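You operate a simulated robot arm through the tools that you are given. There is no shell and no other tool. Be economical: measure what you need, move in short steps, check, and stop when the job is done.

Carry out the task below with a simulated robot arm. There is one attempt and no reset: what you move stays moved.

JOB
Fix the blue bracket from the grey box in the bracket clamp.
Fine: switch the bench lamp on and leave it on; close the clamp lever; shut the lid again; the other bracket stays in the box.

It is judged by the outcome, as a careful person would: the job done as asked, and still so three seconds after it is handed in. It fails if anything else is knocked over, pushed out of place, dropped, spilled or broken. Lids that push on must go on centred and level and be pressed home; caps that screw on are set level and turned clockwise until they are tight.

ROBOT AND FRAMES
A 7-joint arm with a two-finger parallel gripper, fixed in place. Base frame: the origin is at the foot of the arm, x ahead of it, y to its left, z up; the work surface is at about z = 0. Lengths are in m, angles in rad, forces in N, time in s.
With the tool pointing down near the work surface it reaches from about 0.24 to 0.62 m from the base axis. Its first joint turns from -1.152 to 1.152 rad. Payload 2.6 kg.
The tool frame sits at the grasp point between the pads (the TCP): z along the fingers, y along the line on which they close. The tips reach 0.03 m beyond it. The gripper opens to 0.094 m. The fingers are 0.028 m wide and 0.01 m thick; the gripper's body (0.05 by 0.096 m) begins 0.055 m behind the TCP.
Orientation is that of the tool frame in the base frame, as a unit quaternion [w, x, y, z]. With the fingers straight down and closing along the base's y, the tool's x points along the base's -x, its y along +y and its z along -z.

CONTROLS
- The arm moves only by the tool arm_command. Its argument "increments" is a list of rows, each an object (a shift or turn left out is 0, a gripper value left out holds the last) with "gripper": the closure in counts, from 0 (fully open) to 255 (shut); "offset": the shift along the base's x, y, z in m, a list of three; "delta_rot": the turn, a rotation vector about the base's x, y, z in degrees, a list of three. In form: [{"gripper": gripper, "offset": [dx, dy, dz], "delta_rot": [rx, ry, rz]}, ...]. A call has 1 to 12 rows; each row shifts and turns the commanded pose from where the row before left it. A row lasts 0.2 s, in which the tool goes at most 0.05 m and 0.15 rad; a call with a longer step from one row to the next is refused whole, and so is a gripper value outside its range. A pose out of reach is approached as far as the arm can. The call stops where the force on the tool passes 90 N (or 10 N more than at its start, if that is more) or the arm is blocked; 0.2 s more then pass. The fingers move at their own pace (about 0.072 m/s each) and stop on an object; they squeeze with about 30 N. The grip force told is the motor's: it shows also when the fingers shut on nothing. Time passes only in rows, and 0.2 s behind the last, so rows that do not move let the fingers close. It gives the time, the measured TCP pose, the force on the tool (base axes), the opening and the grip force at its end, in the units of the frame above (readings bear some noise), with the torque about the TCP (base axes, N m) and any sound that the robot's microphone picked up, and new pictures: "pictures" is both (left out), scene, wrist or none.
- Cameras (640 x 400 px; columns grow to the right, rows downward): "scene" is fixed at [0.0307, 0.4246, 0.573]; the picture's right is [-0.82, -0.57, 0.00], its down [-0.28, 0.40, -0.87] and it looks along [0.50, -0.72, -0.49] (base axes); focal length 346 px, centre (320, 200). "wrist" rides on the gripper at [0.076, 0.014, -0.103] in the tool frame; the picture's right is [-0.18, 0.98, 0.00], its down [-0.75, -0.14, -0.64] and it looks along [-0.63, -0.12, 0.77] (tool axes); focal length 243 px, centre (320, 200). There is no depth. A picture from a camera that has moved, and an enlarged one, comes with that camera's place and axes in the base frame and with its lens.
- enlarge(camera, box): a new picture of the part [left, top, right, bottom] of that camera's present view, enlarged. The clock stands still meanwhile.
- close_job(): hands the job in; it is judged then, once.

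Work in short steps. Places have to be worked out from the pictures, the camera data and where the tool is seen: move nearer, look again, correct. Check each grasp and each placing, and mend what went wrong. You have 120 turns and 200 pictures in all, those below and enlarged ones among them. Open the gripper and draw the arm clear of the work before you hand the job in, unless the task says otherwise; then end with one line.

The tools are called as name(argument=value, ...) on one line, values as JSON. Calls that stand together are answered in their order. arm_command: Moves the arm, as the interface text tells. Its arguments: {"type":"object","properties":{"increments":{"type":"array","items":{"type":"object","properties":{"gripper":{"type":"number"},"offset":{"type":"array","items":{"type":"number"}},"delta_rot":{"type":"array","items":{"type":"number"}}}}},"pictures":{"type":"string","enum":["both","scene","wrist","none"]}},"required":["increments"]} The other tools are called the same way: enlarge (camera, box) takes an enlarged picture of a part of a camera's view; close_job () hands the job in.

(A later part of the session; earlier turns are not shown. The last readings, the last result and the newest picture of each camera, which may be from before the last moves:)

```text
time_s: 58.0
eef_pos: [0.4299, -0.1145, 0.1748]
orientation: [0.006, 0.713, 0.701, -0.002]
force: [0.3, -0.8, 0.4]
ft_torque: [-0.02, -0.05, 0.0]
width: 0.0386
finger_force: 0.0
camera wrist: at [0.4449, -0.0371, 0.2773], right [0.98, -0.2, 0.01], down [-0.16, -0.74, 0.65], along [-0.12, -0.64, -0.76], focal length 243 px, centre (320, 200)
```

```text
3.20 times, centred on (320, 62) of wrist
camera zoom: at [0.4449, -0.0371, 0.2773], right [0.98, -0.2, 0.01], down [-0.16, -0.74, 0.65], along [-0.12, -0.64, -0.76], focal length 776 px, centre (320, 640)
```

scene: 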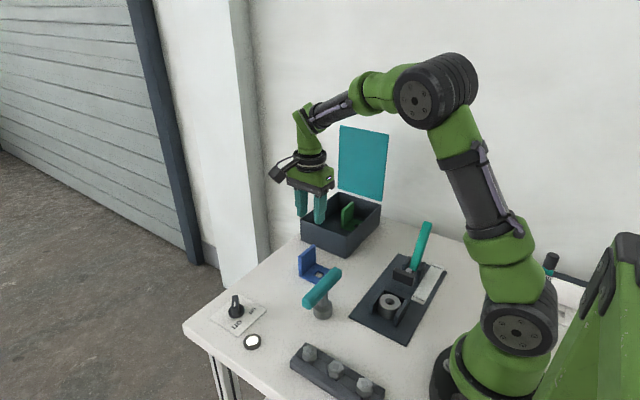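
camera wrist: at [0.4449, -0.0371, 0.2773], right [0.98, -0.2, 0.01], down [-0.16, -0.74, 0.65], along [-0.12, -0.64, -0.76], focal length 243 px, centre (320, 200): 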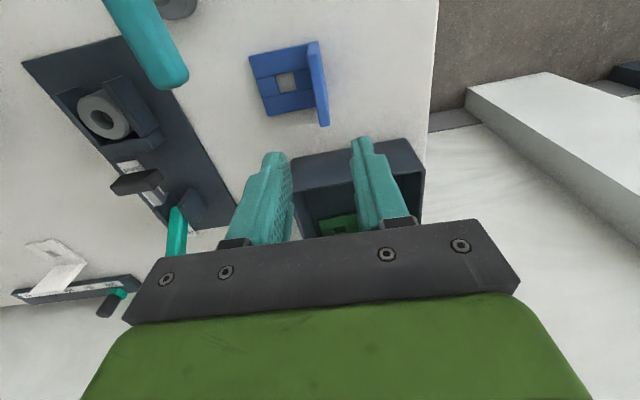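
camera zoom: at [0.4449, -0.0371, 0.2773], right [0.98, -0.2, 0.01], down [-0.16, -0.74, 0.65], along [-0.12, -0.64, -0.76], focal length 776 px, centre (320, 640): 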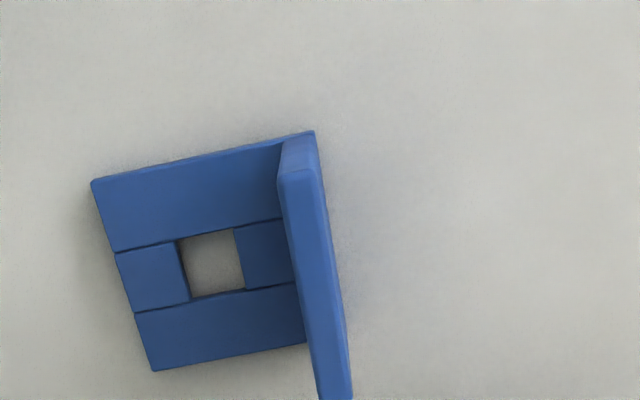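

Next I'll test the clamp's motion gently, with the nest as it is. I'll go above the lever (x≈0.2115, top at y≈-0.277, z≈0.13) with the fingers closing along x.

arm_command(increments=[{"gripper": 110, "offset": [-0.0312, -0.0208, 0.02]}, {"offset": [-0.0312, -0.0208, 0.01]}, {"offset": [-0.0312, -0.0208, 0]}, {"offset": [-0.0312, -0.0208, 0]}, {"offset": [-0.0312, -0.0208, 0]}, {"offset": [-0.0312, -0.0208, 0]}, {"offset": [-0.0312, -0.0208, -0.005]}, {"offset": [0, 0, -0.03]}, {}])

```text
time_s: 60.0
eef_pos: [0.2148, -0.2571, 0.1671]
orientation: [0.007, 0.713, 0.701, -0.001]
force: [-0.2, 0.1, 1.1]
ft_torque: [0.02, 0.02, 0.02]
width: 0.0538
finger_force: 0.1
camera wrist: at [0.2305, -0.1804, 0.2697], right [0.98, -0.2, 0.01], down [-0.16, -0.74, 0.65], along [-0.12, -0.64, -0.76], focal length 243 px, centre (320, 200)
```

scene: 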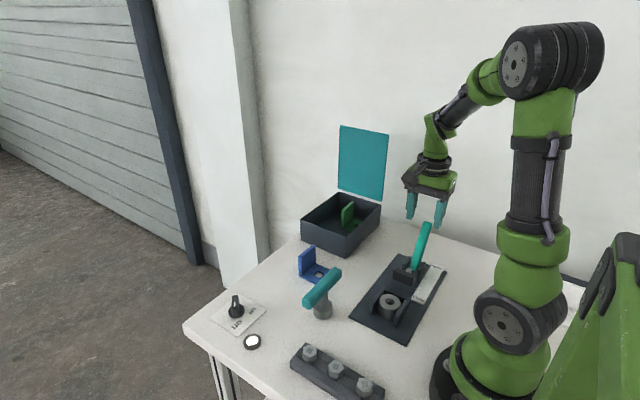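
wrist: 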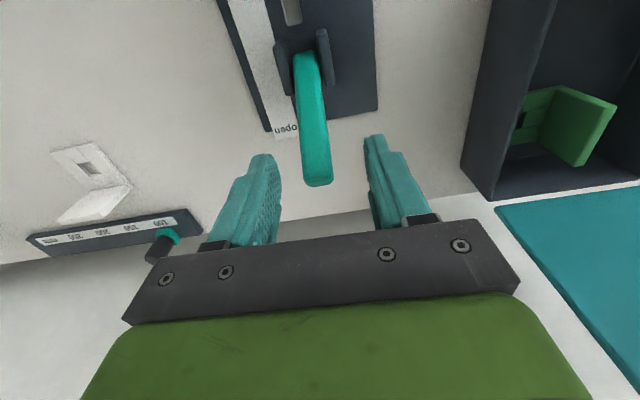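

The lever is centred between the fingers. I'll descend and grip.

arm_command(increments=[{"offset": [-0.002, -0.002, -0.03]}, {"offset": [0, 0, -0.028]}, {}, {"gripper": 255}, {}, {}, {}])

enlarge(camera="scene", box=[350, 190, 460, 330])

```text
time_s: 61.6
eef_pos: [0.2112, -0.2616, 0.109]
orientation: [0.004, 0.715, 0.699, -0.004]
force: [-37.5, 2.8, 5.3]
ft_torque: [0.02, -0.3, -0.48]
width: 0.0259
finger_force: 45.2
camera wrist: at [0.2267, -0.1848, 0.2131], right [0.98, -0.2, 0.0], down [-0.16, -0.74, 0.65], along [-0.13, -0.64, -0.76], focal length 243 px, centre (320, 200)
```

scene: 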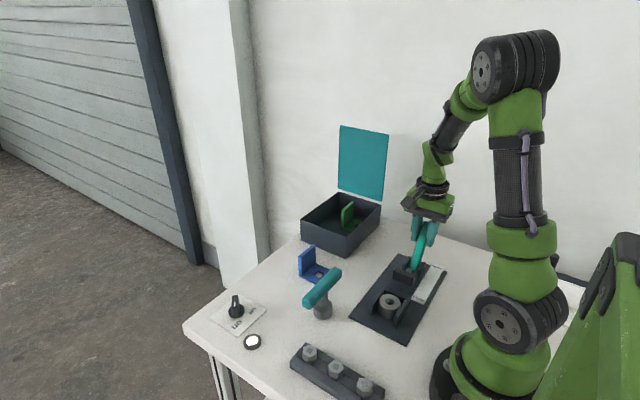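
wrist: 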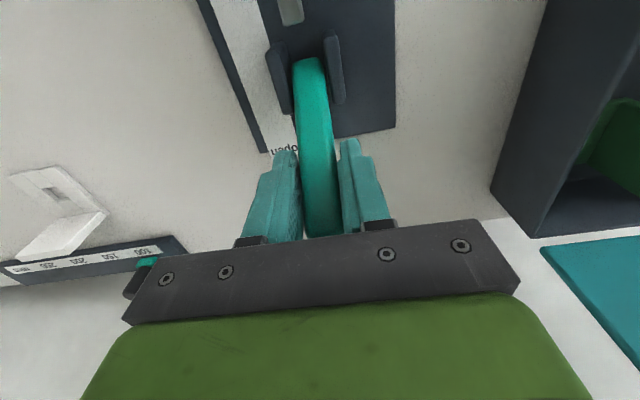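

```text
2.86 times, centred on (405, 260) of scene
camera zoom: at [0.0306, 0.4246, 0.573], right [-0.82, -0.57, 0.0], down [-0.28, 0.4, -0.87], along [0.5, -0.72, -0.49], focal length 987 px, centre (77, 29)
```

zoom: 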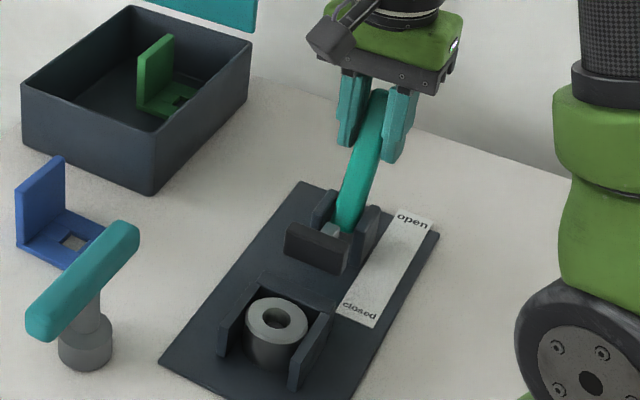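

The lever is gripped. I'll relieve the side force and move it about 20° forward along its arc to see what the pad does.

arm_command(increments=[{"offset": [-0.003, 0.007, 0.003]}, {"offset": [0, 0.0073, 0.0026]}, {"offset": [0, 0.0075, 0.002]}, {"offset": [0, 0.0076, 0.001]}, {}], pictures="none")

enlarge(camera="scene", box=[350, 190, 460, 330])

```text
time_s: 62.8
eef_pos: [0.2108, -0.2324, 0.1183]
orientation: [0.008, 0.713, 0.701, -0.003]
force: [-8.8, -13.6, 14.7]
ft_torque: [-1.15, 0.14, -0.07]
width: 0.026
finger_force: 44.6
```

```text
2.86 times, centred on (405, 260) of scene
camera zoom: at [0.0306, 0.4246, 0.5729], right [-0.82, -0.57, 0.0], down [-0.28, 0.4, -0.87], along [0.5, -0.72, -0.49], focal length 987 px, centre (77, 29)
```

zoom: 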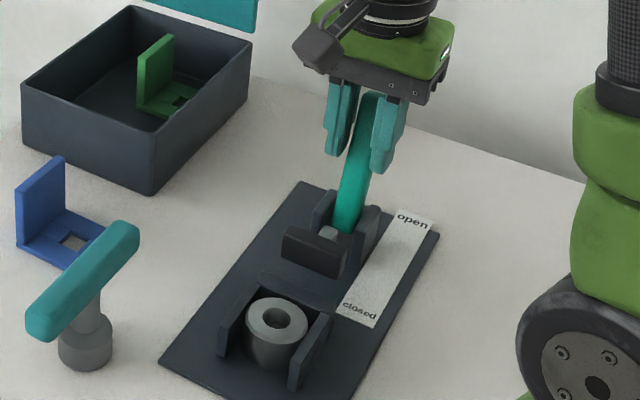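

The pad slides forward toward the nest, about 7 mm so far. I'll continue another 30°.

arm_command(increments=[{"offset": [0, 0.0077, 0.0005]}, {"offset": [0, 0.0077, 0]}, {"offset": [0, 0.0077, -0.001]}, {"offset": [0, 0.0075, -0.0018]}, {"offset": [0, 0.0073, -0.0024]}, {"offset": [0, 0.0071, -0.003]}, {}], pictures="none")

enlarge(camera="scene", box=[350, 190, 460, 330])

```text
time_s: 64.4
eef_pos: [0.2084, -0.1841, 0.1087]
orientation: [0.005, 0.713, 0.701, -0.001]
force: [-0.2, 0.4, -0.6]
ft_torque: [-0.04, -0.03, 0.01]
width: 0.0001
finger_force: 33.6
```

```text
2.86 times, centred on (405, 260) of scene
camera zoom: at [0.0307, 0.4246, 0.573], right [-0.82, -0.57, 0.0], down [-0.28, 0.4, -0.87], along [0.5, -0.72, -0.49], focal length 987 px, centre (77, 29)
```

zoom: 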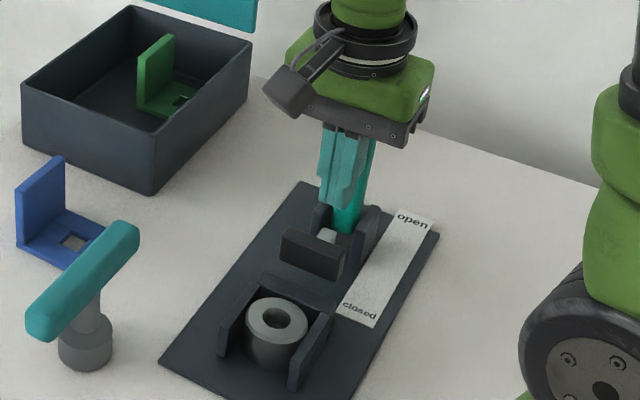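

The grip slipped off the lever. I'll rise and look at where the lever and pad are.

arm_command(increments=[{"offset": [0, 0.01, 0.04]}, {"offset": [0, 0.01, 0.04]}, {"offset": [0, 0.02, 0.02], "gripper": 110}, {}], pictures="wrist")

enlarge(camera="scene", box=[350, 190, 460, 330])

```text
time_s: 65.4
eef_pos: [0.2089, -0.1452, 0.2073]
orientation: [0.006, 0.713, 0.701, -0.001]
force: [0.0, 0.5, 0.4]
ft_torque: [0.02, 0.01, -0.01]
width: 0.0537
finger_force: 0.0
camera wrist: at [0.2233, -0.0687, 0.3102], right [0.98, -0.2, 0.01], down [-0.16, -0.74, 0.65], along [-0.12, -0.64, -0.76], focal length 243 px, centre (320, 200)
```

wrist: 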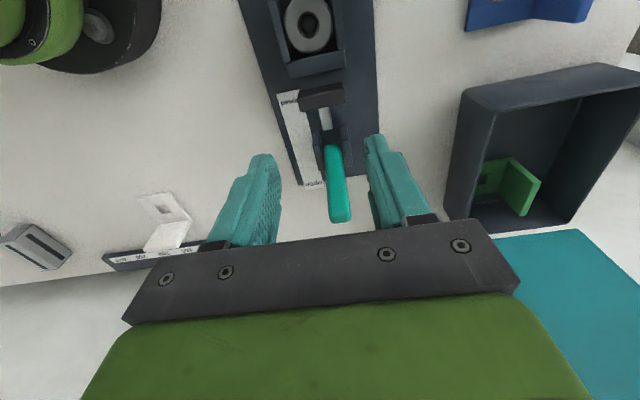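

```text
2.86 times, centred on (405, 260) of scene
camera zoom: at [0.0306, 0.4246, 0.573], right [-0.82, -0.57, 0.0], down [-0.28, 0.4, -0.87], along [0.5, -0.72, -0.49], focal length 987 px, centre (77, 29)
```

zoom: 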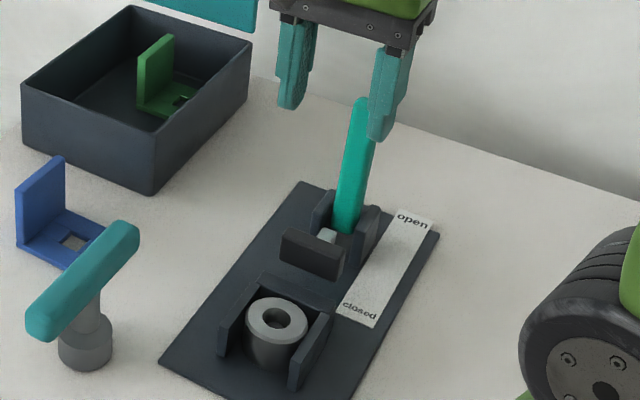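

The lever is now near vertical and holds there; the pad is a push plunger at z≈0.055 moving +y. I'll measure the bracket and nest precisely with matching zooms.

enlarge(camera="scene", box=[290, 235, 350, 295])

enlarge(camera="scene", box=[365, 270, 425, 330])

enlarge(camera="wrist", box=[250, 0, 400, 95])

```text
6.67 times, centred on (320, 265) of scene
camera zoom: at [0.0306, 0.4246, 0.573], right [-0.82, -0.57, 0.0], down [-0.28, 0.4, -0.87], along [0.5, -0.72, -0.49], focal length 2304 px, centre (320, -233)
```

zoom: 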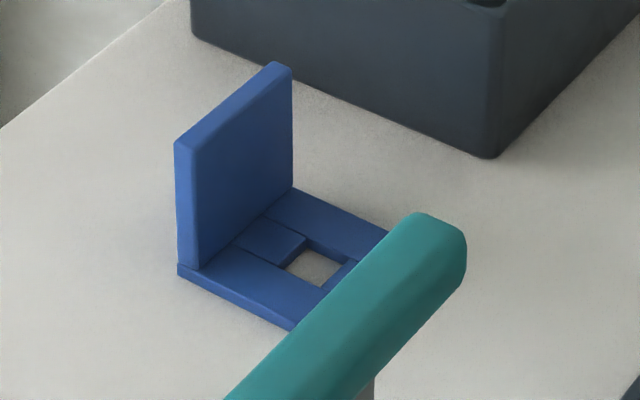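

```text
6.67 times, centred on (395, 300) of scene
camera zoom: at [0.0306, 0.4246, 0.573], right [-0.82, -0.57, 0.0], down [-0.28, 0.4, -0.87], along [0.5, -0.72, -0.49], focal length 2304 px, centre (-180, -467)
```

zoom: 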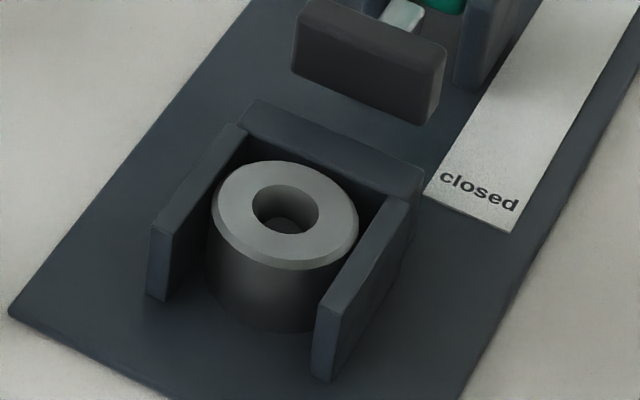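

```text
4.21 times, centred on (325, 48) of wrist
camera zoom: at [0.2233, -0.0687, 0.3102], right [0.98, -0.2, 0.01], down [-0.16, -0.74, 0.65], along [-0.12, -0.64, -0.76], focal length 1022 px, centre (299, 842)
```

zoom: 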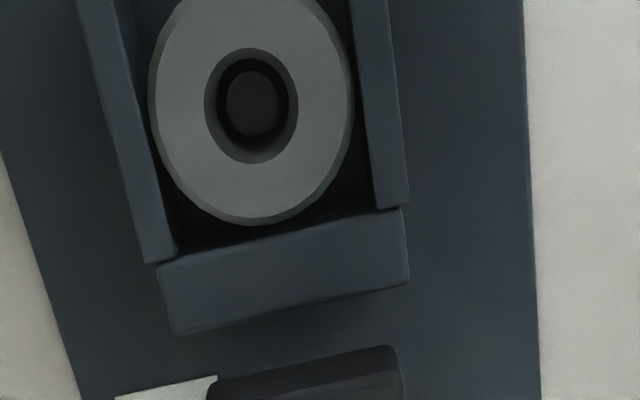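

The pad sits at z≈0.045–0.075 and is 20 mm or so from the nest. I'll close the lever fully with the nest as it is, to learn the pad's end position and whether anything rises in the ring. First I go behind the lever with closed fingers.

arm_command(increments=[{"gripper": 255, "offset": [0.001, -0.04, 0.01]}, {"offset": [0.001, -0.045, 0]}, {"offset": [0, -0.045, 0]}, {"offset": [0, -0.03, 0]}, {"offset": [0, 0, -0.04]}, {"offset": [0, 0, -0.04]}, {"offset": [0, 0, -0.015]}, {}])

```text
time_s: 67.2
eef_pos: [0.2084, -0.3075, 0.1252]
orientation: [0.006, 0.712, 0.702, -0.001]
force: [0.1, -0.5, 0.0]
ft_torque: [0.01, 0.0, -0.01]
width: 0.0001
finger_force: 29.9
camera wrist: at [0.2247, -0.2302, 0.2277], right [0.98, -0.2, 0.01], down [-0.16, -0.74, 0.65], along [-0.12, -0.64, -0.76], focal length 243 px, centre (320, 200)
```

scene: 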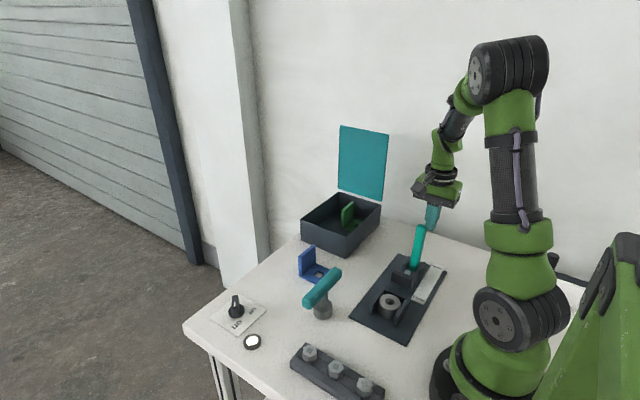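
wrist: 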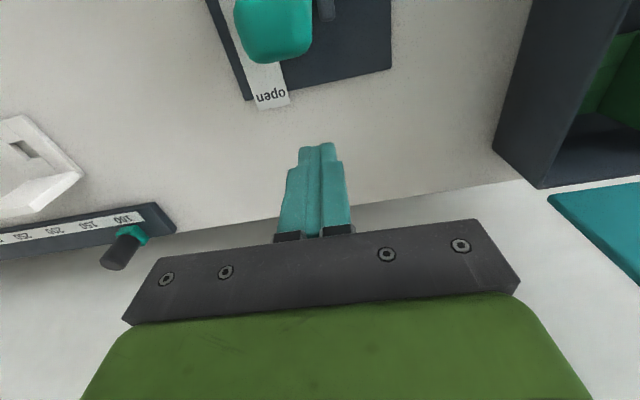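

The fingers are behind the lever. I'll push +y gradually.

arm_command(increments=[{"offset": [0.002, 0.025, 0]}, {"offset": [0, 0.025, -0.005]}, {"offset": [0, 0.015, -0.005]}, {"offset": [0, 0.012, 0]}, {"offset": [0, 0.012, 0]}, {"offset": [0, 0.012, 0]}, {}])

enlarge(camera="scene", box=[350, 190, 460, 330])

```text
time_s: 68.8
eef_pos: [0.2145, -0.2133, 0.1172]
orientation: [0.019, 0.712, 0.702, -0.007]
force: [-12.5, -53.7, 18.3]
ft_torque: [-1.43, 0.39, 0.11]
width: 0.0001
finger_force: 29.7
camera wrist: at [0.2285, -0.1338, 0.2188], right [0.98, -0.2, 0.02], down [-0.16, -0.73, 0.67], along [-0.12, -0.66, -0.74], focal length 243 px, centre (320, 200)
```

scene: 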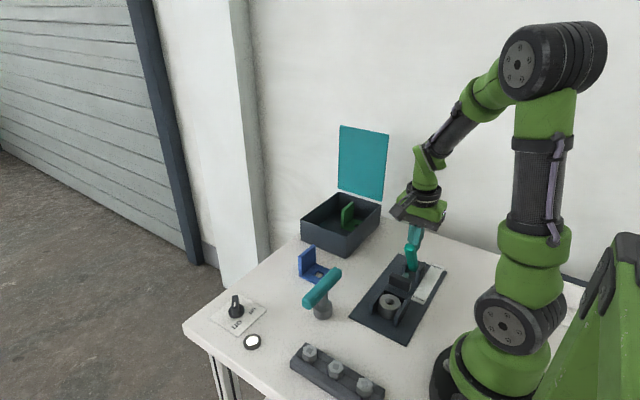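
wrist: 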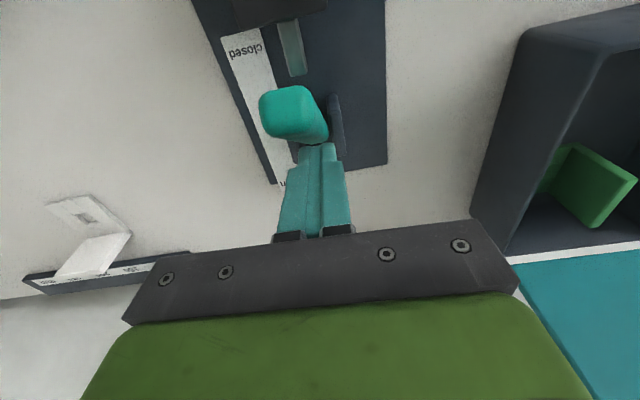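

```text
2.86 times, centred on (405, 260) of scene
camera zoom: at [0.0306, 0.4246, 0.5729], right [-0.82, -0.57, 0.0], down [-0.28, 0.4, -0.87], along [0.5, -0.72, -0.49], focal length 987 px, centre (77, 29)
```

zoom: 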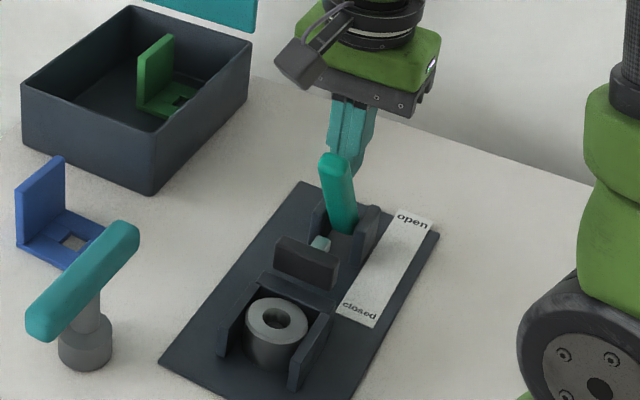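

The pad is advancing with the lever leaning forward. I'll push further to the closed stop.

arm_command(increments=[{"offset": [0, 0.01, -0.004]}, {"offset": [0, 0.01, -0.005]}, {"offset": [0, 0.01, -0.005]}, {"offset": [0, 0.01, -0.005]}, {}])

enlarge(camera="scene", box=[350, 190, 460, 330])

```text
time_s: 69.2
eef_pos: [0.2139, -0.2138, 0.1183]
orientation: [0.027, 0.714, 0.7, -0.011]
force: [-2.0, -7.8, 4.7]
ft_torque: [-0.17, 0.02, 0.08]
width: 0.0
finger_force: 30.1
stopped in row 2: the force on the tool passed its limit at 97 N (the readings are from after the stop); the commanded pose is now the measured one
camera wrist: at [0.2281, -0.1326, 0.2181], right [0.98, -0.2, 0.03], down [-0.17, -0.71, 0.68], along [-0.11, -0.67, -0.73], focal length 243 px, centre (320, 200)
```

scene: 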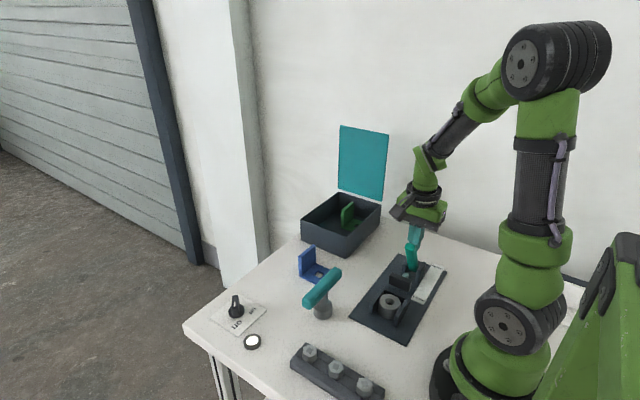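
wrist: 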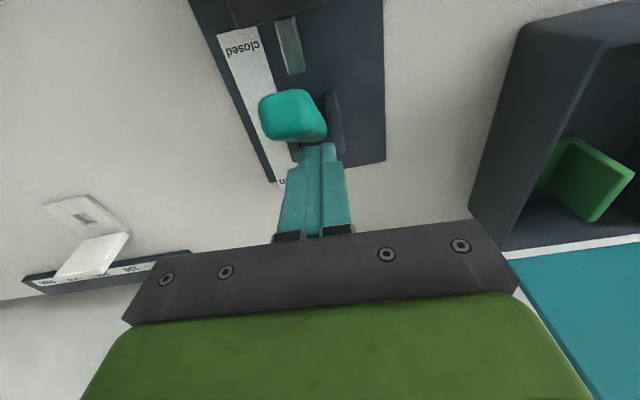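

```text
2.86 times, centred on (405, 260) of scene
camera zoom: at [0.0306, 0.4247, 0.573], right [-0.82, -0.57, 0.0], down [-0.28, 0.4, -0.87], along [0.5, -0.72, -0.49], focal length 987 px, centre (77, 29)
```

zoom: 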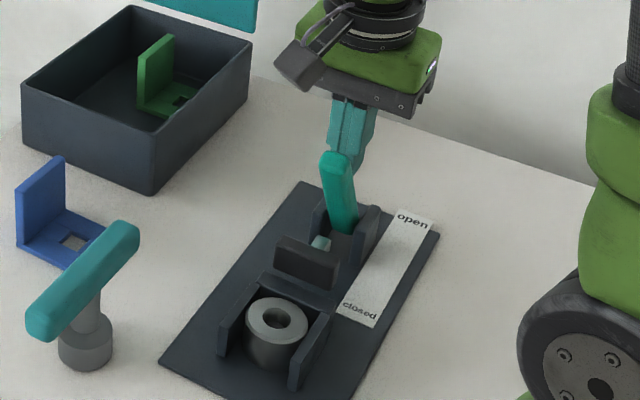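

That is the closed stop: the pad's front ends at y≈-0.129. With the bracket's hole over the ring's hole, the upright's outer face falls at y≈-0.129 too. So the bracket sits on top of the U-frame and ring at z≈0.034, upright toward the pad. Now I'll reopen the lever by pushing from the front.

arm_command(increments=[{"offset": [0, -0.02, 0.03]}, {"offset": [0, 0, 0.04]}, {"offset": [0, 0.045, 0.0]}, {"offset": [0, 0.045, 0]}, {"offset": [-0.002, 0.015, -0.025]}, {"offset": [0, 0, -0.035]}, {}])

```text
time_s: 70.8
eef_pos: [0.2117, -0.1263, 0.1259]
orientation: [0.026, 0.713, 0.7, -0.01]
force: [0.6, 0.2, 0.2]
ft_torque: [0.0, 0.02, -0.02]
width: 0.0001
finger_force: 29.6
camera wrist: at [0.2256, -0.0442, 0.2248], right [0.98, -0.2, 0.03], down [-0.17, -0.72, 0.68], along [-0.11, -0.67, -0.74], focal length 243 px, centre (320, 200)
```

scene: 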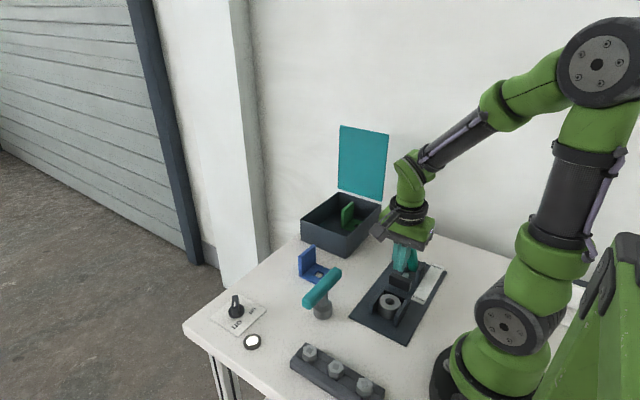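
wrist: 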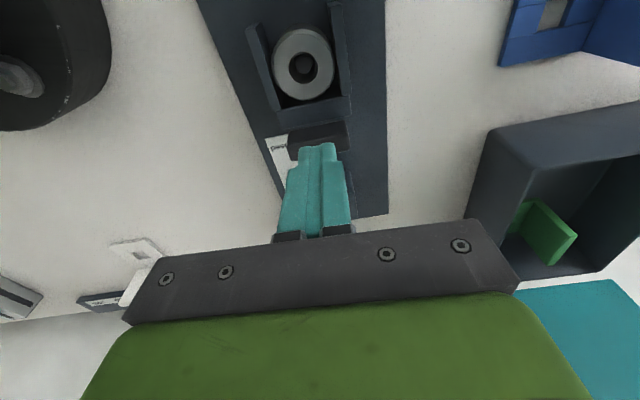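

The fingers are in front of the lever. I'll correct the small tilt and push the lever back to open.

arm_command(increments=[{"offset": [0, -0.02, 0], "delta_rot": [2.2, 0, 0]}, {"offset": [0, -0.02, 0]}, {"offset": [0, -0.015, 0.002]}, {"offset": [0, -0.015, 0.002]}, {"offset": [0, -0.015, 0]}, {"offset": [0, -0.012, 0]}, {"offset": [0, -0.012, 0]}, {}])

enlarge(camera="scene", box=[350, 190, 460, 330])

```text
time_s: 71.3
eef_pos: [0.2121, -0.1479, 0.128]
orientation: [0.003, 0.718, 0.696, 0.011]
force: [-5.8, 9.2, 15.1]
ft_torque: [-0.21, 0.01, -0.16]
width: 0.0003
finger_force: 30.0
stopped in row 2: the force on the tool passed its limit at 138 N (the readings are from after the stop); the commanded pose is now the measured one
camera wrist: at [0.2282, -0.0736, 0.2332], right [0.98, -0.21, 0.02], down [-0.18, -0.76, 0.63], along [-0.12, -0.62, -0.78], focal length 243 px, centre (320, 200)
```

scene: 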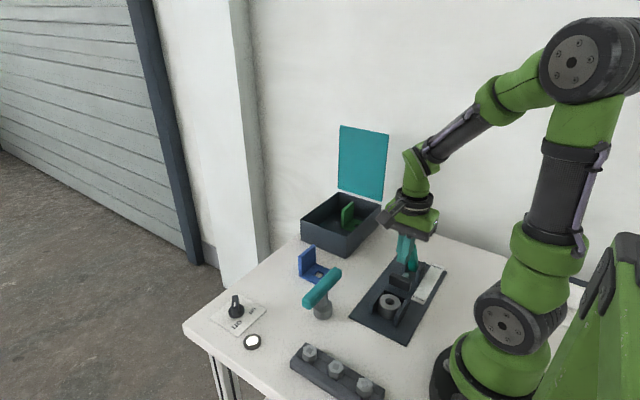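
wrist: 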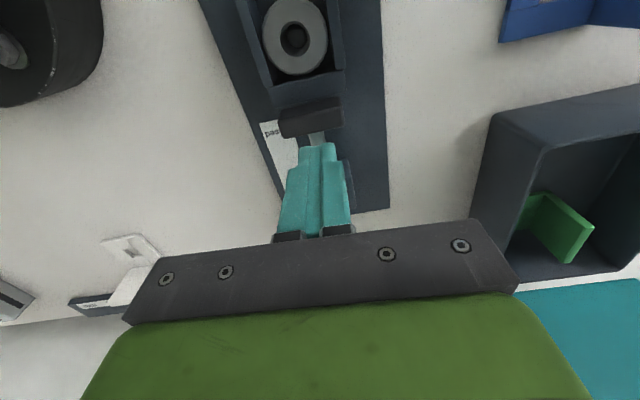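

```text
2.86 times, centred on (405, 260) of scene
camera zoom: at [0.0306, 0.4246, 0.5729], right [-0.82, -0.57, 0.0], down [-0.28, 0.4, -0.87], along [0.5, -0.72, -0.49], focal length 987 px, centre (77, 29)
```

zoom: 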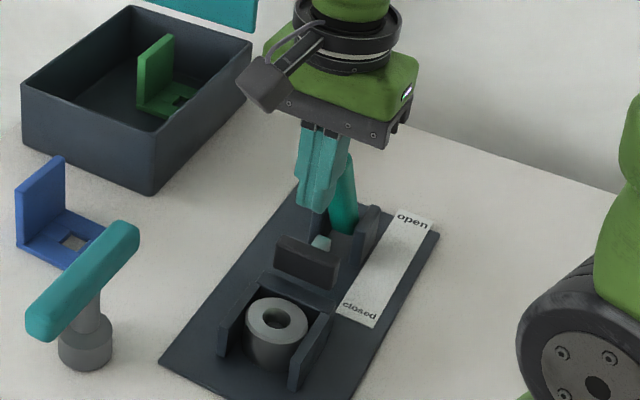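

That was an impact spike at speed. I'll push more slowly.

arm_command(increments=[{"offset": [0, -0.007, 0]}, {"offset": [0, -0.008, 0]}, {"offset": [0, -0.008, 0]}, {"offset": [0, -0.009, 0.001]}, {"offset": [0, -0.009, 0]}, {"offset": [0, -0.009, 0]}, {"offset": [0, -0.009, 0]}, {"offset": [0, -0.009, 0]}, {"offset": [0, -0.009, 0]}, {"offset": [0, -0.009, -0.002]}, {}])

enlarge(camera="scene", box=[350, 190, 460, 330])

```text
time_s: 71.8
eef_pos: [0.2139, -0.1514, 0.1302]
orientation: [-0.002, 0.719, 0.695, 0.015]
force: [-5.2, 8.1, 13.2]
ft_torque: [-0.19, 0.04, -0.11]
width: 0.0
finger_force: 30.0
stopped in row 2: the force on the tool passed its limit at 103 N (the readings are from after the stop); the commanded pose is now the measured one
camera wrist: at [0.2286, -0.0775, 0.2359], right [0.98, -0.22, 0.01], down [-0.18, -0.76, 0.62], along [-0.12, -0.61, -0.78], focal length 243 px, centre (320, 200)
```

scene: 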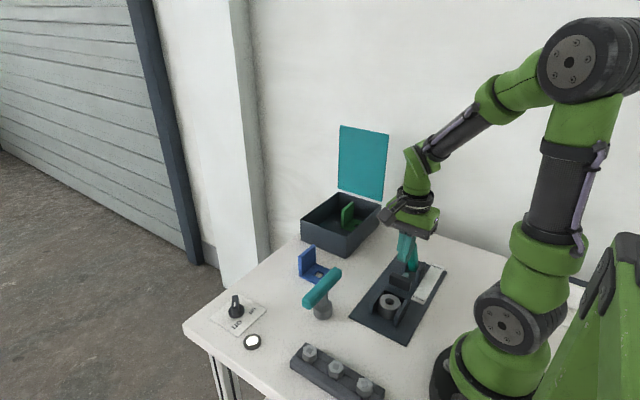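
wrist: 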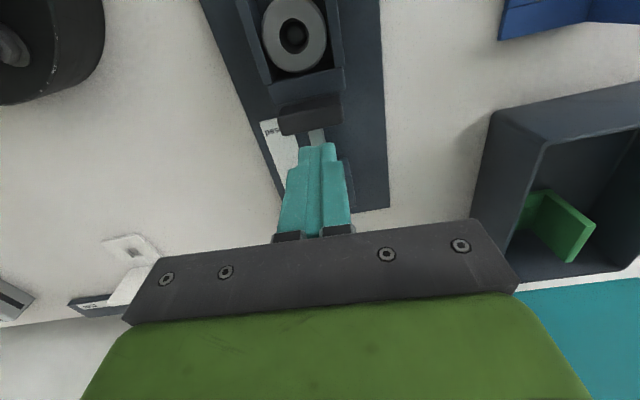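

```text
2.86 times, centred on (405, 260) of scene
camera zoom: at [0.0306, 0.4246, 0.5729], right [-0.82, -0.57, 0.0], down [-0.28, 0.4, -0.87], along [0.5, -0.72, -0.49], focal length 987 px, centre (77, 29)
```

zoom: 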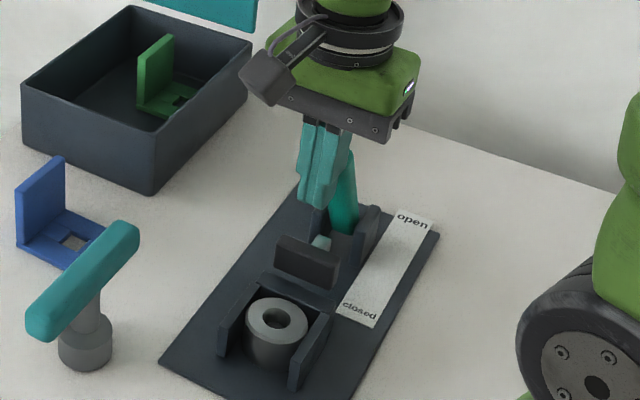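

The lever needs a firm push and seems damped, so I'll creep in 3 mm steps.

arm_command(increments=[{"offset": [0, -0.003, 0]}, {"offset": [0, -0.003, 0]}, {"offset": [0, -0.003, 0]}, {"offset": [0, -0.003, 0]}, {"offset": [0, -0.003, 0]}, {"offset": [0, -0.003, 0]}, {"offset": [0, -0.003, 0]}, {"offset": [0, -0.003, 0]}], pictures="none")

enlarge(camera="scene", box=[350, 190, 460, 330])

```text
time_s: 72.5
eef_pos: [0.214, -0.1549, 0.1319]
orientation: [-0.007, 0.721, 0.693, 0.017]
force: [-5.3, 6.3, 10.9]
ft_torque: [-0.16, 0.04, -0.08]
width: 0.0
finger_force: 30.0
stopped in row 3: the force on the tool passed its limit at 97 N (the readings are from after the stop); the commanded pose is now the measured one
```

```text
2.86 times, centred on (405, 260) of scene
camera zoom: at [0.0307, 0.4246, 0.5729], right [-0.82, -0.57, 0.0], down [-0.28, 0.4, -0.87], along [0.5, -0.72, -0.49], focal length 987 px, centre (77, 29)
```

zoom: 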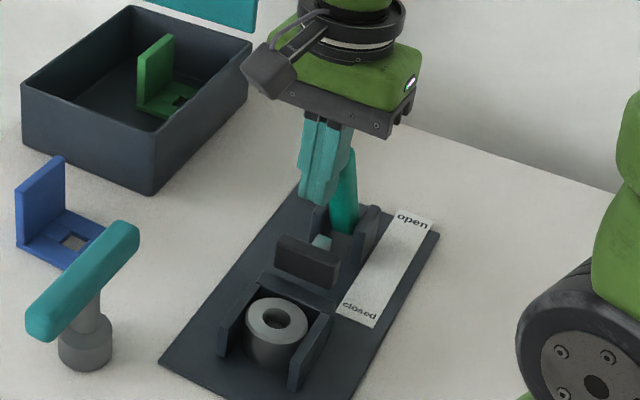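

I'll try a lower, sustained push with pauses, in case the joint is viscous, restoring tool level first.

arm_command(increments=[{"offset": [0, 0.004, 0], "delta_rot": [-2, 0, 0]}, {"offset": [0, -0.004, 0]}, {"offset": [0, -0.002, 0]}, {}, {"offset": [0, -0.002, 0]}, {}, {"offset": [0, -0.002, 0]}, {}, {"offset": [0, -0.002, 0]}, {}], pictures="wrist")

```text
time_s: 74.4
eef_pos: [0.2139, -0.1594, 0.1345]
orientation: [0.004, 0.722, 0.692, 0.008]
force: [-7.0, 6.9, 14.9]
ft_torque: [-0.21, 0.02, -0.11]
width: 0.0001
finger_force: 30.4
stopped in row 9: the force on the tool passed its limit at 92 N (the readings are from after the stop); the commanded pose is now the measured one
camera wrist: at [0.2302, -0.0833, 0.2385], right [0.97, -0.23, 0.02], down [-0.18, -0.75, 0.63], along [-0.13, -0.62, -0.77], focal length 243 px, centre (320, 200)
```

wrist: 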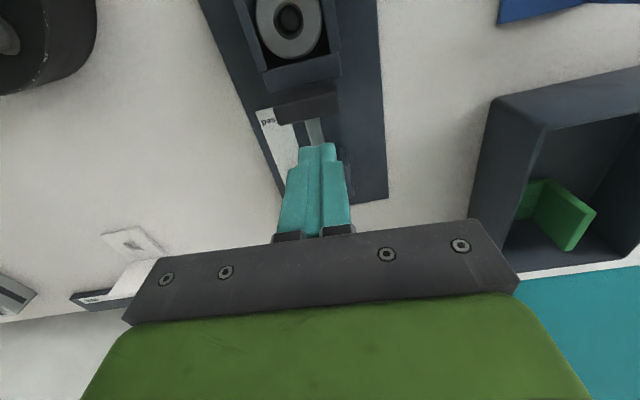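

The force direction is odd, so I'll look closely at what the fingers are touching.

enlarge(camera="scene", box=[370, 170, 450, 300])

enlarge(camera="wrist", box=[240, 80, 400, 180])

```text
3.08 times, centred on (410, 235) of scene
camera zoom: at [0.0306, 0.4246, 0.5729], right [-0.82, -0.57, 0.0], down [-0.28, 0.4, -0.87], along [0.5, -0.72, -0.49], focal length 1063 px, centre (43, 92)
```

zoom: 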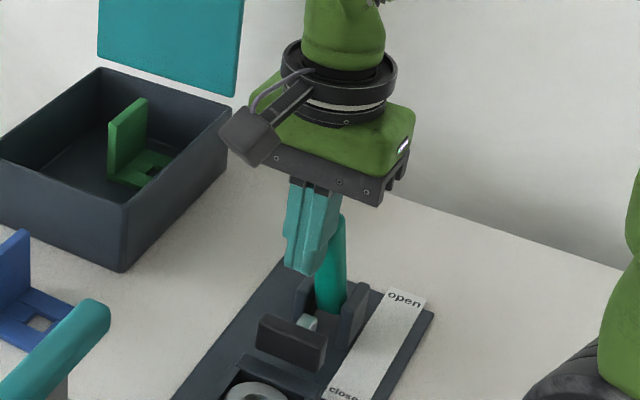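

```text
4.00 times, centred on (320, 130) of wrist
camera zoom: at [0.2302, -0.0833, 0.2385], right [0.97, -0.23, 0.02], down [-0.18, -0.75, 0.63], along [-0.13, -0.62, -0.77], focal length 970 px, centre (320, 480)
```

zoom: 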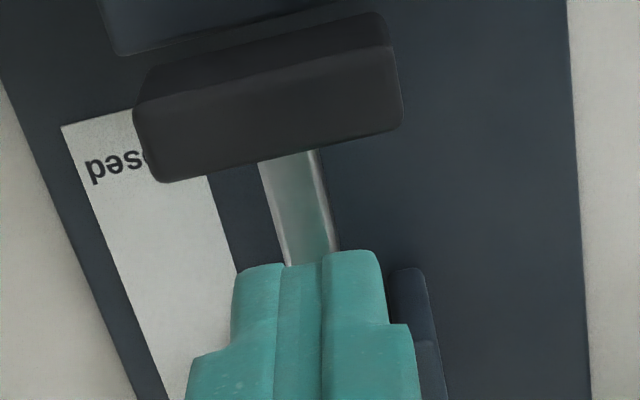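

The lever is simply moving with high friction, and the pad is retracting with it. I'll keep pushing in small steps and follow the arc.

arm_command(increments=[{"offset": [0, -0.003, 0.001]}, {"offset": [0, -0.003, 0.001]}, {}, {"offset": [0, -0.003, 0.001]}, {}, {"offset": [0, -0.003, 0]}, {}, {"offset": [0, -0.003, 0]}, {}, {"offset": [0, -0.003, 0]}, {}, {}], pictures="none")

enlarge(camera="scene", box=[370, 170, 450, 300])

```text
time_s: 76.1
eef_pos: [0.2143, -0.1703, 0.1388]
orientation: [0.006, 0.724, 0.69, 0.01]
force: [-5.0, 4.1, 13.8]
ft_torque: [-0.21, 0.13, -0.1]
width: 0.0
finger_force: 30.1
stopped in row 8: the force on the tool passed its limit at 94 N (the readings are from after the stop); the commanded pose is now the measured one
```

```text
3.08 times, centred on (410, 235) of scene
camera zoom: at [0.0306, 0.4246, 0.5729], right [-0.82, -0.57, 0.0], down [-0.28, 0.4, -0.87], along [0.5, -0.72, -0.49], focal length 1063 px, centre (43, 92)
```

zoom: 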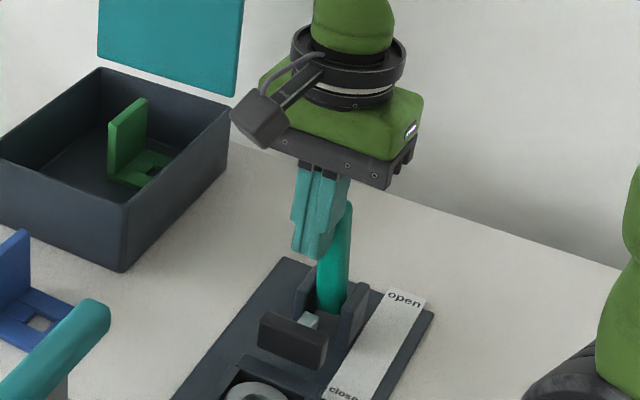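

Progress: the lever is about vertical. I'll back off, lower 15 mm for a better hold, and continue.

arm_command(increments=[{"offset": [0, 0.006, 0]}, {"offset": [0, 0, -0.015]}, {"offset": [0, -0.006, 0]}, {"offset": [0, -0.004, 0]}, {"offset": [0, -0.004, 0]}, {}, {"offset": [0, -0.004, 0]}, {}, {"offset": [0, -0.004, -0.001]}, {}, {"offset": [0, -0.004, -0.001]}, {}], pictures="none")

enlarge(camera="scene", box=[370, 170, 450, 300])

```text
time_s: 78.7
eef_pos: [0.2152, -0.1918, 0.1226]
orientation: [0.006, 0.723, 0.691, 0.01]
force: [-0.3, -0.1, 0.4]
ft_torque: [-0.01, 0.02, 0.0]
width: 0.0
finger_force: 30.1
```

```text
3.08 times, centred on (410, 235) of scene
camera zoom: at [0.0307, 0.4246, 0.573], right [-0.82, -0.57, 0.0], down [-0.28, 0.4, -0.87], along [0.5, -0.72, -0.49], focal length 1063 px, centre (43, 92)
```

zoom: 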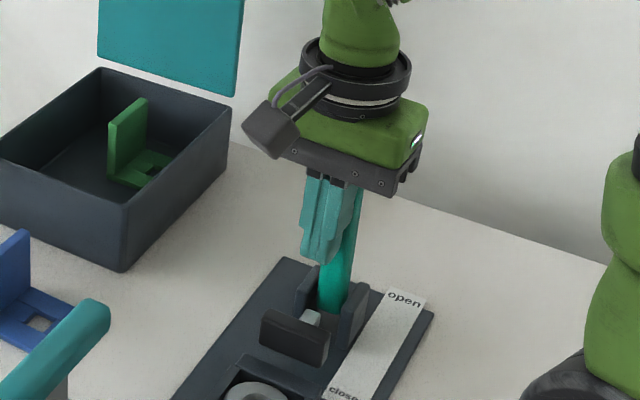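

The force dropped to zero; the lever passed its over-centre point. I'll push on to the open stop.

arm_command(increments=[{"offset": [0, -0.008, 0]}, {"offset": [0, -0.008, 0]}, {"offset": [0, -0.008, 0]}, {"offset": [0, -0.008, 0]}, {"offset": [0, -0.006, 0]}, {"offset": [0, -0.006, 0]}, {}], pictures="wrist")

enlarge(camera="scene", box=[370, 170, 450, 300])

```text
time_s: 80.3
eef_pos: [0.2137, -0.2362, 0.1212]
orientation: [0.007, 0.723, 0.691, 0.01]
force: [0.7, 0.8, 0.6]
ft_torque: [0.0, 0.02, 0.01]
width: 0.0
finger_force: 29.9
camera wrist: at [0.2301, -0.1609, 0.2258], right [0.97, -0.23, 0.02], down [-0.19, -0.75, 0.63], along [-0.13, -0.62, -0.77], focal length 243 px, centre (320, 200)
```

wrist: 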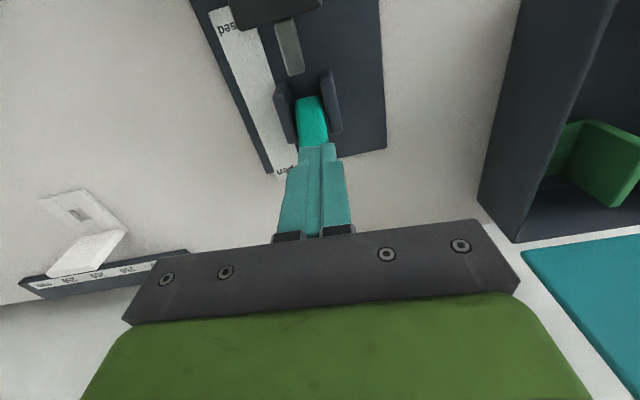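

```text
3.08 times, centred on (410, 235) of scene
camera zoom: at [0.0307, 0.4246, 0.573], right [-0.82, -0.57, 0.0], down [-0.28, 0.4, -0.87], along [0.5, -0.72, -0.49], focal length 1063 px, centre (43, 92)
```

zoom: 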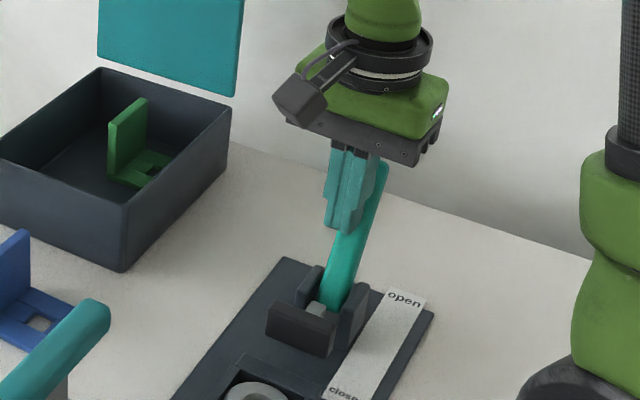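

The lever is back at open with the pad retracted. I'll rise and rotate toward yaw +90°, so that after turning the bracket -90° I end at yaw 0, while travelling to the bracket.

arm_command(increments=[{"offset": [0, 0.01, 0.045]}, {"offset": [0, 0.01, 0.04]}, {"gripper": 130, "offset": [0.01, 0.005, 0], "delta_rot": [0, 0, 8.4]}, {"offset": [0.015, 0.005, 0], "delta_rot": [0, 0, 8.4]}, {"offset": [0.015, 0.005, 0], "delta_rot": [0, 0, 8.4]}, {"offset": [0.015, 0.005, 0], "delta_rot": [0, 0, 8.4]}, {"offset": [0.015, 0.005, 0], "delta_rot": [0, 0, 8.4]}, {"offset": [0.015, 0.005, 0], "delta_rot": [0, 0, 8.4]}, {"offset": [0.015, 0.005, 0], "delta_rot": [0, 0, 8.4]}, {"offset": [0.015, 0.005, 0], "delta_rot": [0, 0, 8.4]}, {"offset": [0.015, 0.005, 0], "delta_rot": [0, 0, 8.4]}, {"offset": [0.015, 0.005, 0], "delta_rot": [0, 0, 8.4]}], pictures="none")

arm_command(increments=[{"offset": [0.01, 0.006, 0], "delta_rot": [0, 0, 8.4]}, {"offset": [0.01, 0.006, 0], "delta_rot": [0, 0, 8.4]}, {"offset": [0.01, 0.006, 0], "delta_rot": [0, 0, 8.4]}, {"offset": [0.01, 0.006, 0], "delta_rot": [0, 0, 8.4]}, {"offset": [0.01, 0.006, 0], "delta_rot": [0, 0, 8.4]}, {"offset": [0.01, 0.006, 0], "delta_rot": [0, 0, 8.4]}, {"offset": [0.01, 0.006, 0], "delta_rot": [0, 0, 8.4]}, {"offset": [0, 0.006, 0], "delta_rot": [0, 0, 8.4]}, {"offset": [0, 0.006, 0], "delta_rot": [0, 0, 8.4]}, {"offset": [0, 0.006, 0], "delta_rot": [0, 0, 8.4]}, {"offset": [0, 0.004, 0], "delta_rot": [0, 0, 8.4]}, {}], pictures="both")

```text
time_s: 82.9
eef_pos: [0.3609, -0.1656, 0.208]
orientation: [-0.003, 0.073, 0.997, 0.012]
force: [0.3, 0.5, 0.0]
ft_torque: [0.03, -0.02, -0.02]
width: 0.0463
finger_force: 0.0
```

```text
time_s: 85.5
eef_pos: [0.4294, -0.101, 0.2064]
orientation: [-0.01, -0.669, 0.743, 0.006]
force: [0.7, 0.2, 0.3]
ft_torque: [-0.04, -0.02, 0.03]
width: 0.0463
finger_force: 0.0
camera wrist: at [0.4095, -0.1748, 0.311], right [-0.96, 0.29, 0.02], down [0.23, 0.74, 0.63], along [0.17, 0.61, -0.77], focal length 243 px, centre (320, 200)
```

scene: 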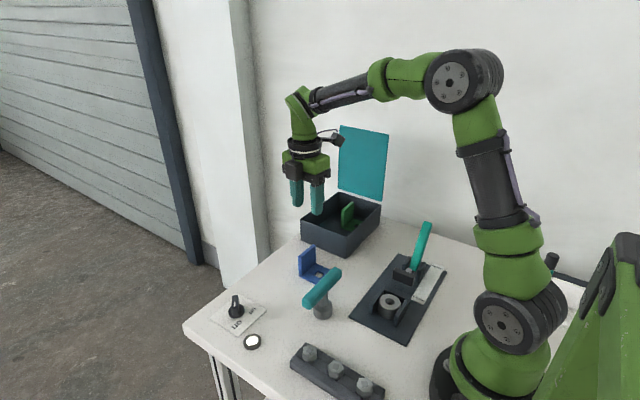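
wrist: 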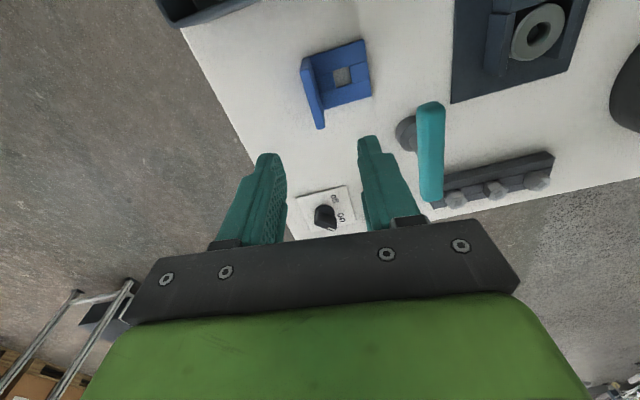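

I'm near yaw +84°. I'll trim the yaw and tilt, centre over the upright at (0.432, -0.101), and descend partway.

arm_command(increments=[{"offset": [0.0026, 0, -0.03], "delta_rot": [0, -1.3, 5.2]}, {"offset": [0, 0, -0.04]}, {"offset": [0, 0, -0.035]}, {}])

enlarge(camera="scene", box=[270, 190, 370, 300])

```text
time_s: 86.5
eef_pos: [0.4336, -0.1007, 0.1006]
orientation: [-0.002, -0.701, 0.713, -0.002]
force: [0.1, 0.0, 0.4]
ft_torque: [0.03, 0.01, 0.0]
width: 0.0462
finger_force: 0.0
camera wrist: at [0.4181, -0.1763, 0.2053], right [-0.98, 0.2, 0.0], down [0.15, 0.75, 0.64], along [0.13, 0.62, -0.77], focal length 243 px, centre (320, 200)
```

scene: 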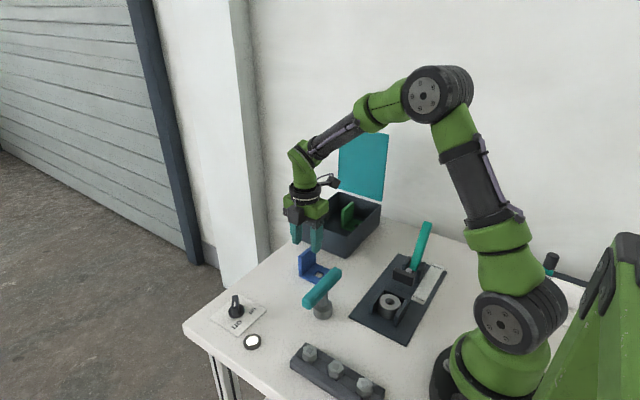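
wrist: 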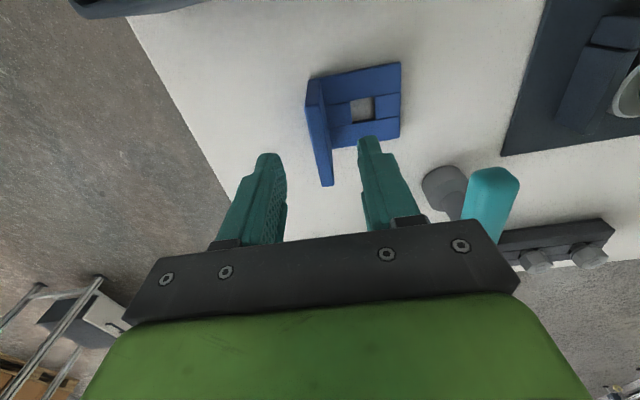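

```text
3.64 times, centred on (320, 245) of scene
camera zoom: at [0.0307, 0.4246, 0.573], right [-0.82, -0.57, 0.0], down [-0.28, 0.4, -0.87], along [0.5, -0.72, -0.49], focal length 1257 px, centre (320, 36)
```

zoom: 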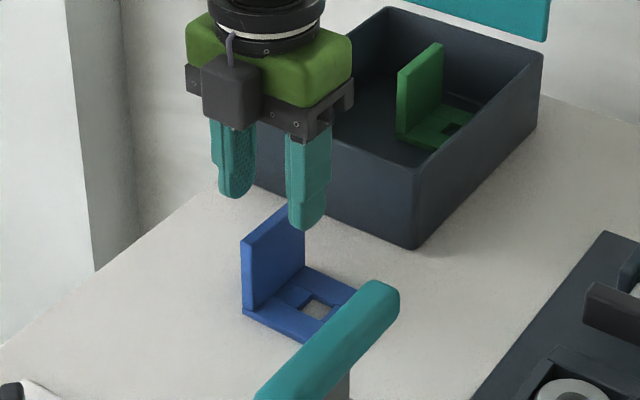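

Aligned over the upright. I'll descend and grip.

arm_command(increments=[{"offset": [-0.001, 0, -0.025]}, {"offset": [0, 0, -0.021]}, {}, {"gripper": 255}, {}, {}, {}])

```text
time_s: 88.1
eef_pos: [0.4305, -0.0988, 0.0553]
orientation: [-0.002, -0.701, 0.713, -0.001]
force: [0.3, -0.1, 1.0]
ft_torque: [0.02, -0.02, 0.03]
width: 0.014
finger_force: 29.8
camera wrist: at [0.4164, -0.1738, 0.1588], right [-0.98, 0.2, 0.0], down [0.15, 0.75, 0.64], along [0.13, 0.62, -0.77], focal length 243 px, centre (320, 200)
```

scene: 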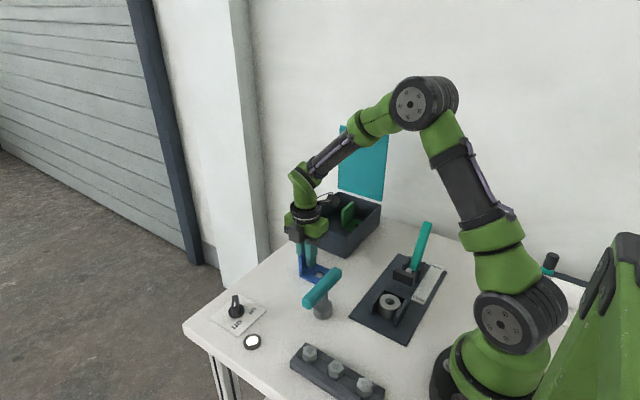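
wrist: 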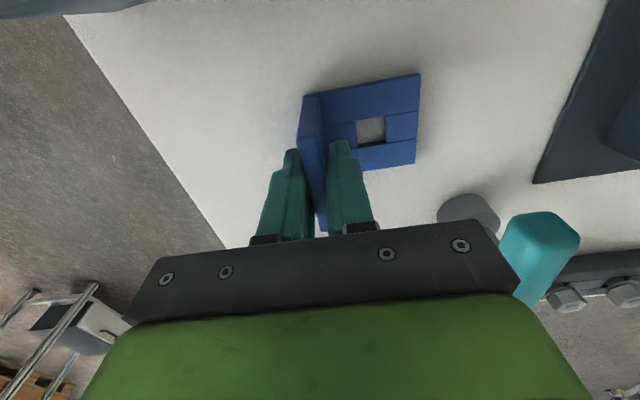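

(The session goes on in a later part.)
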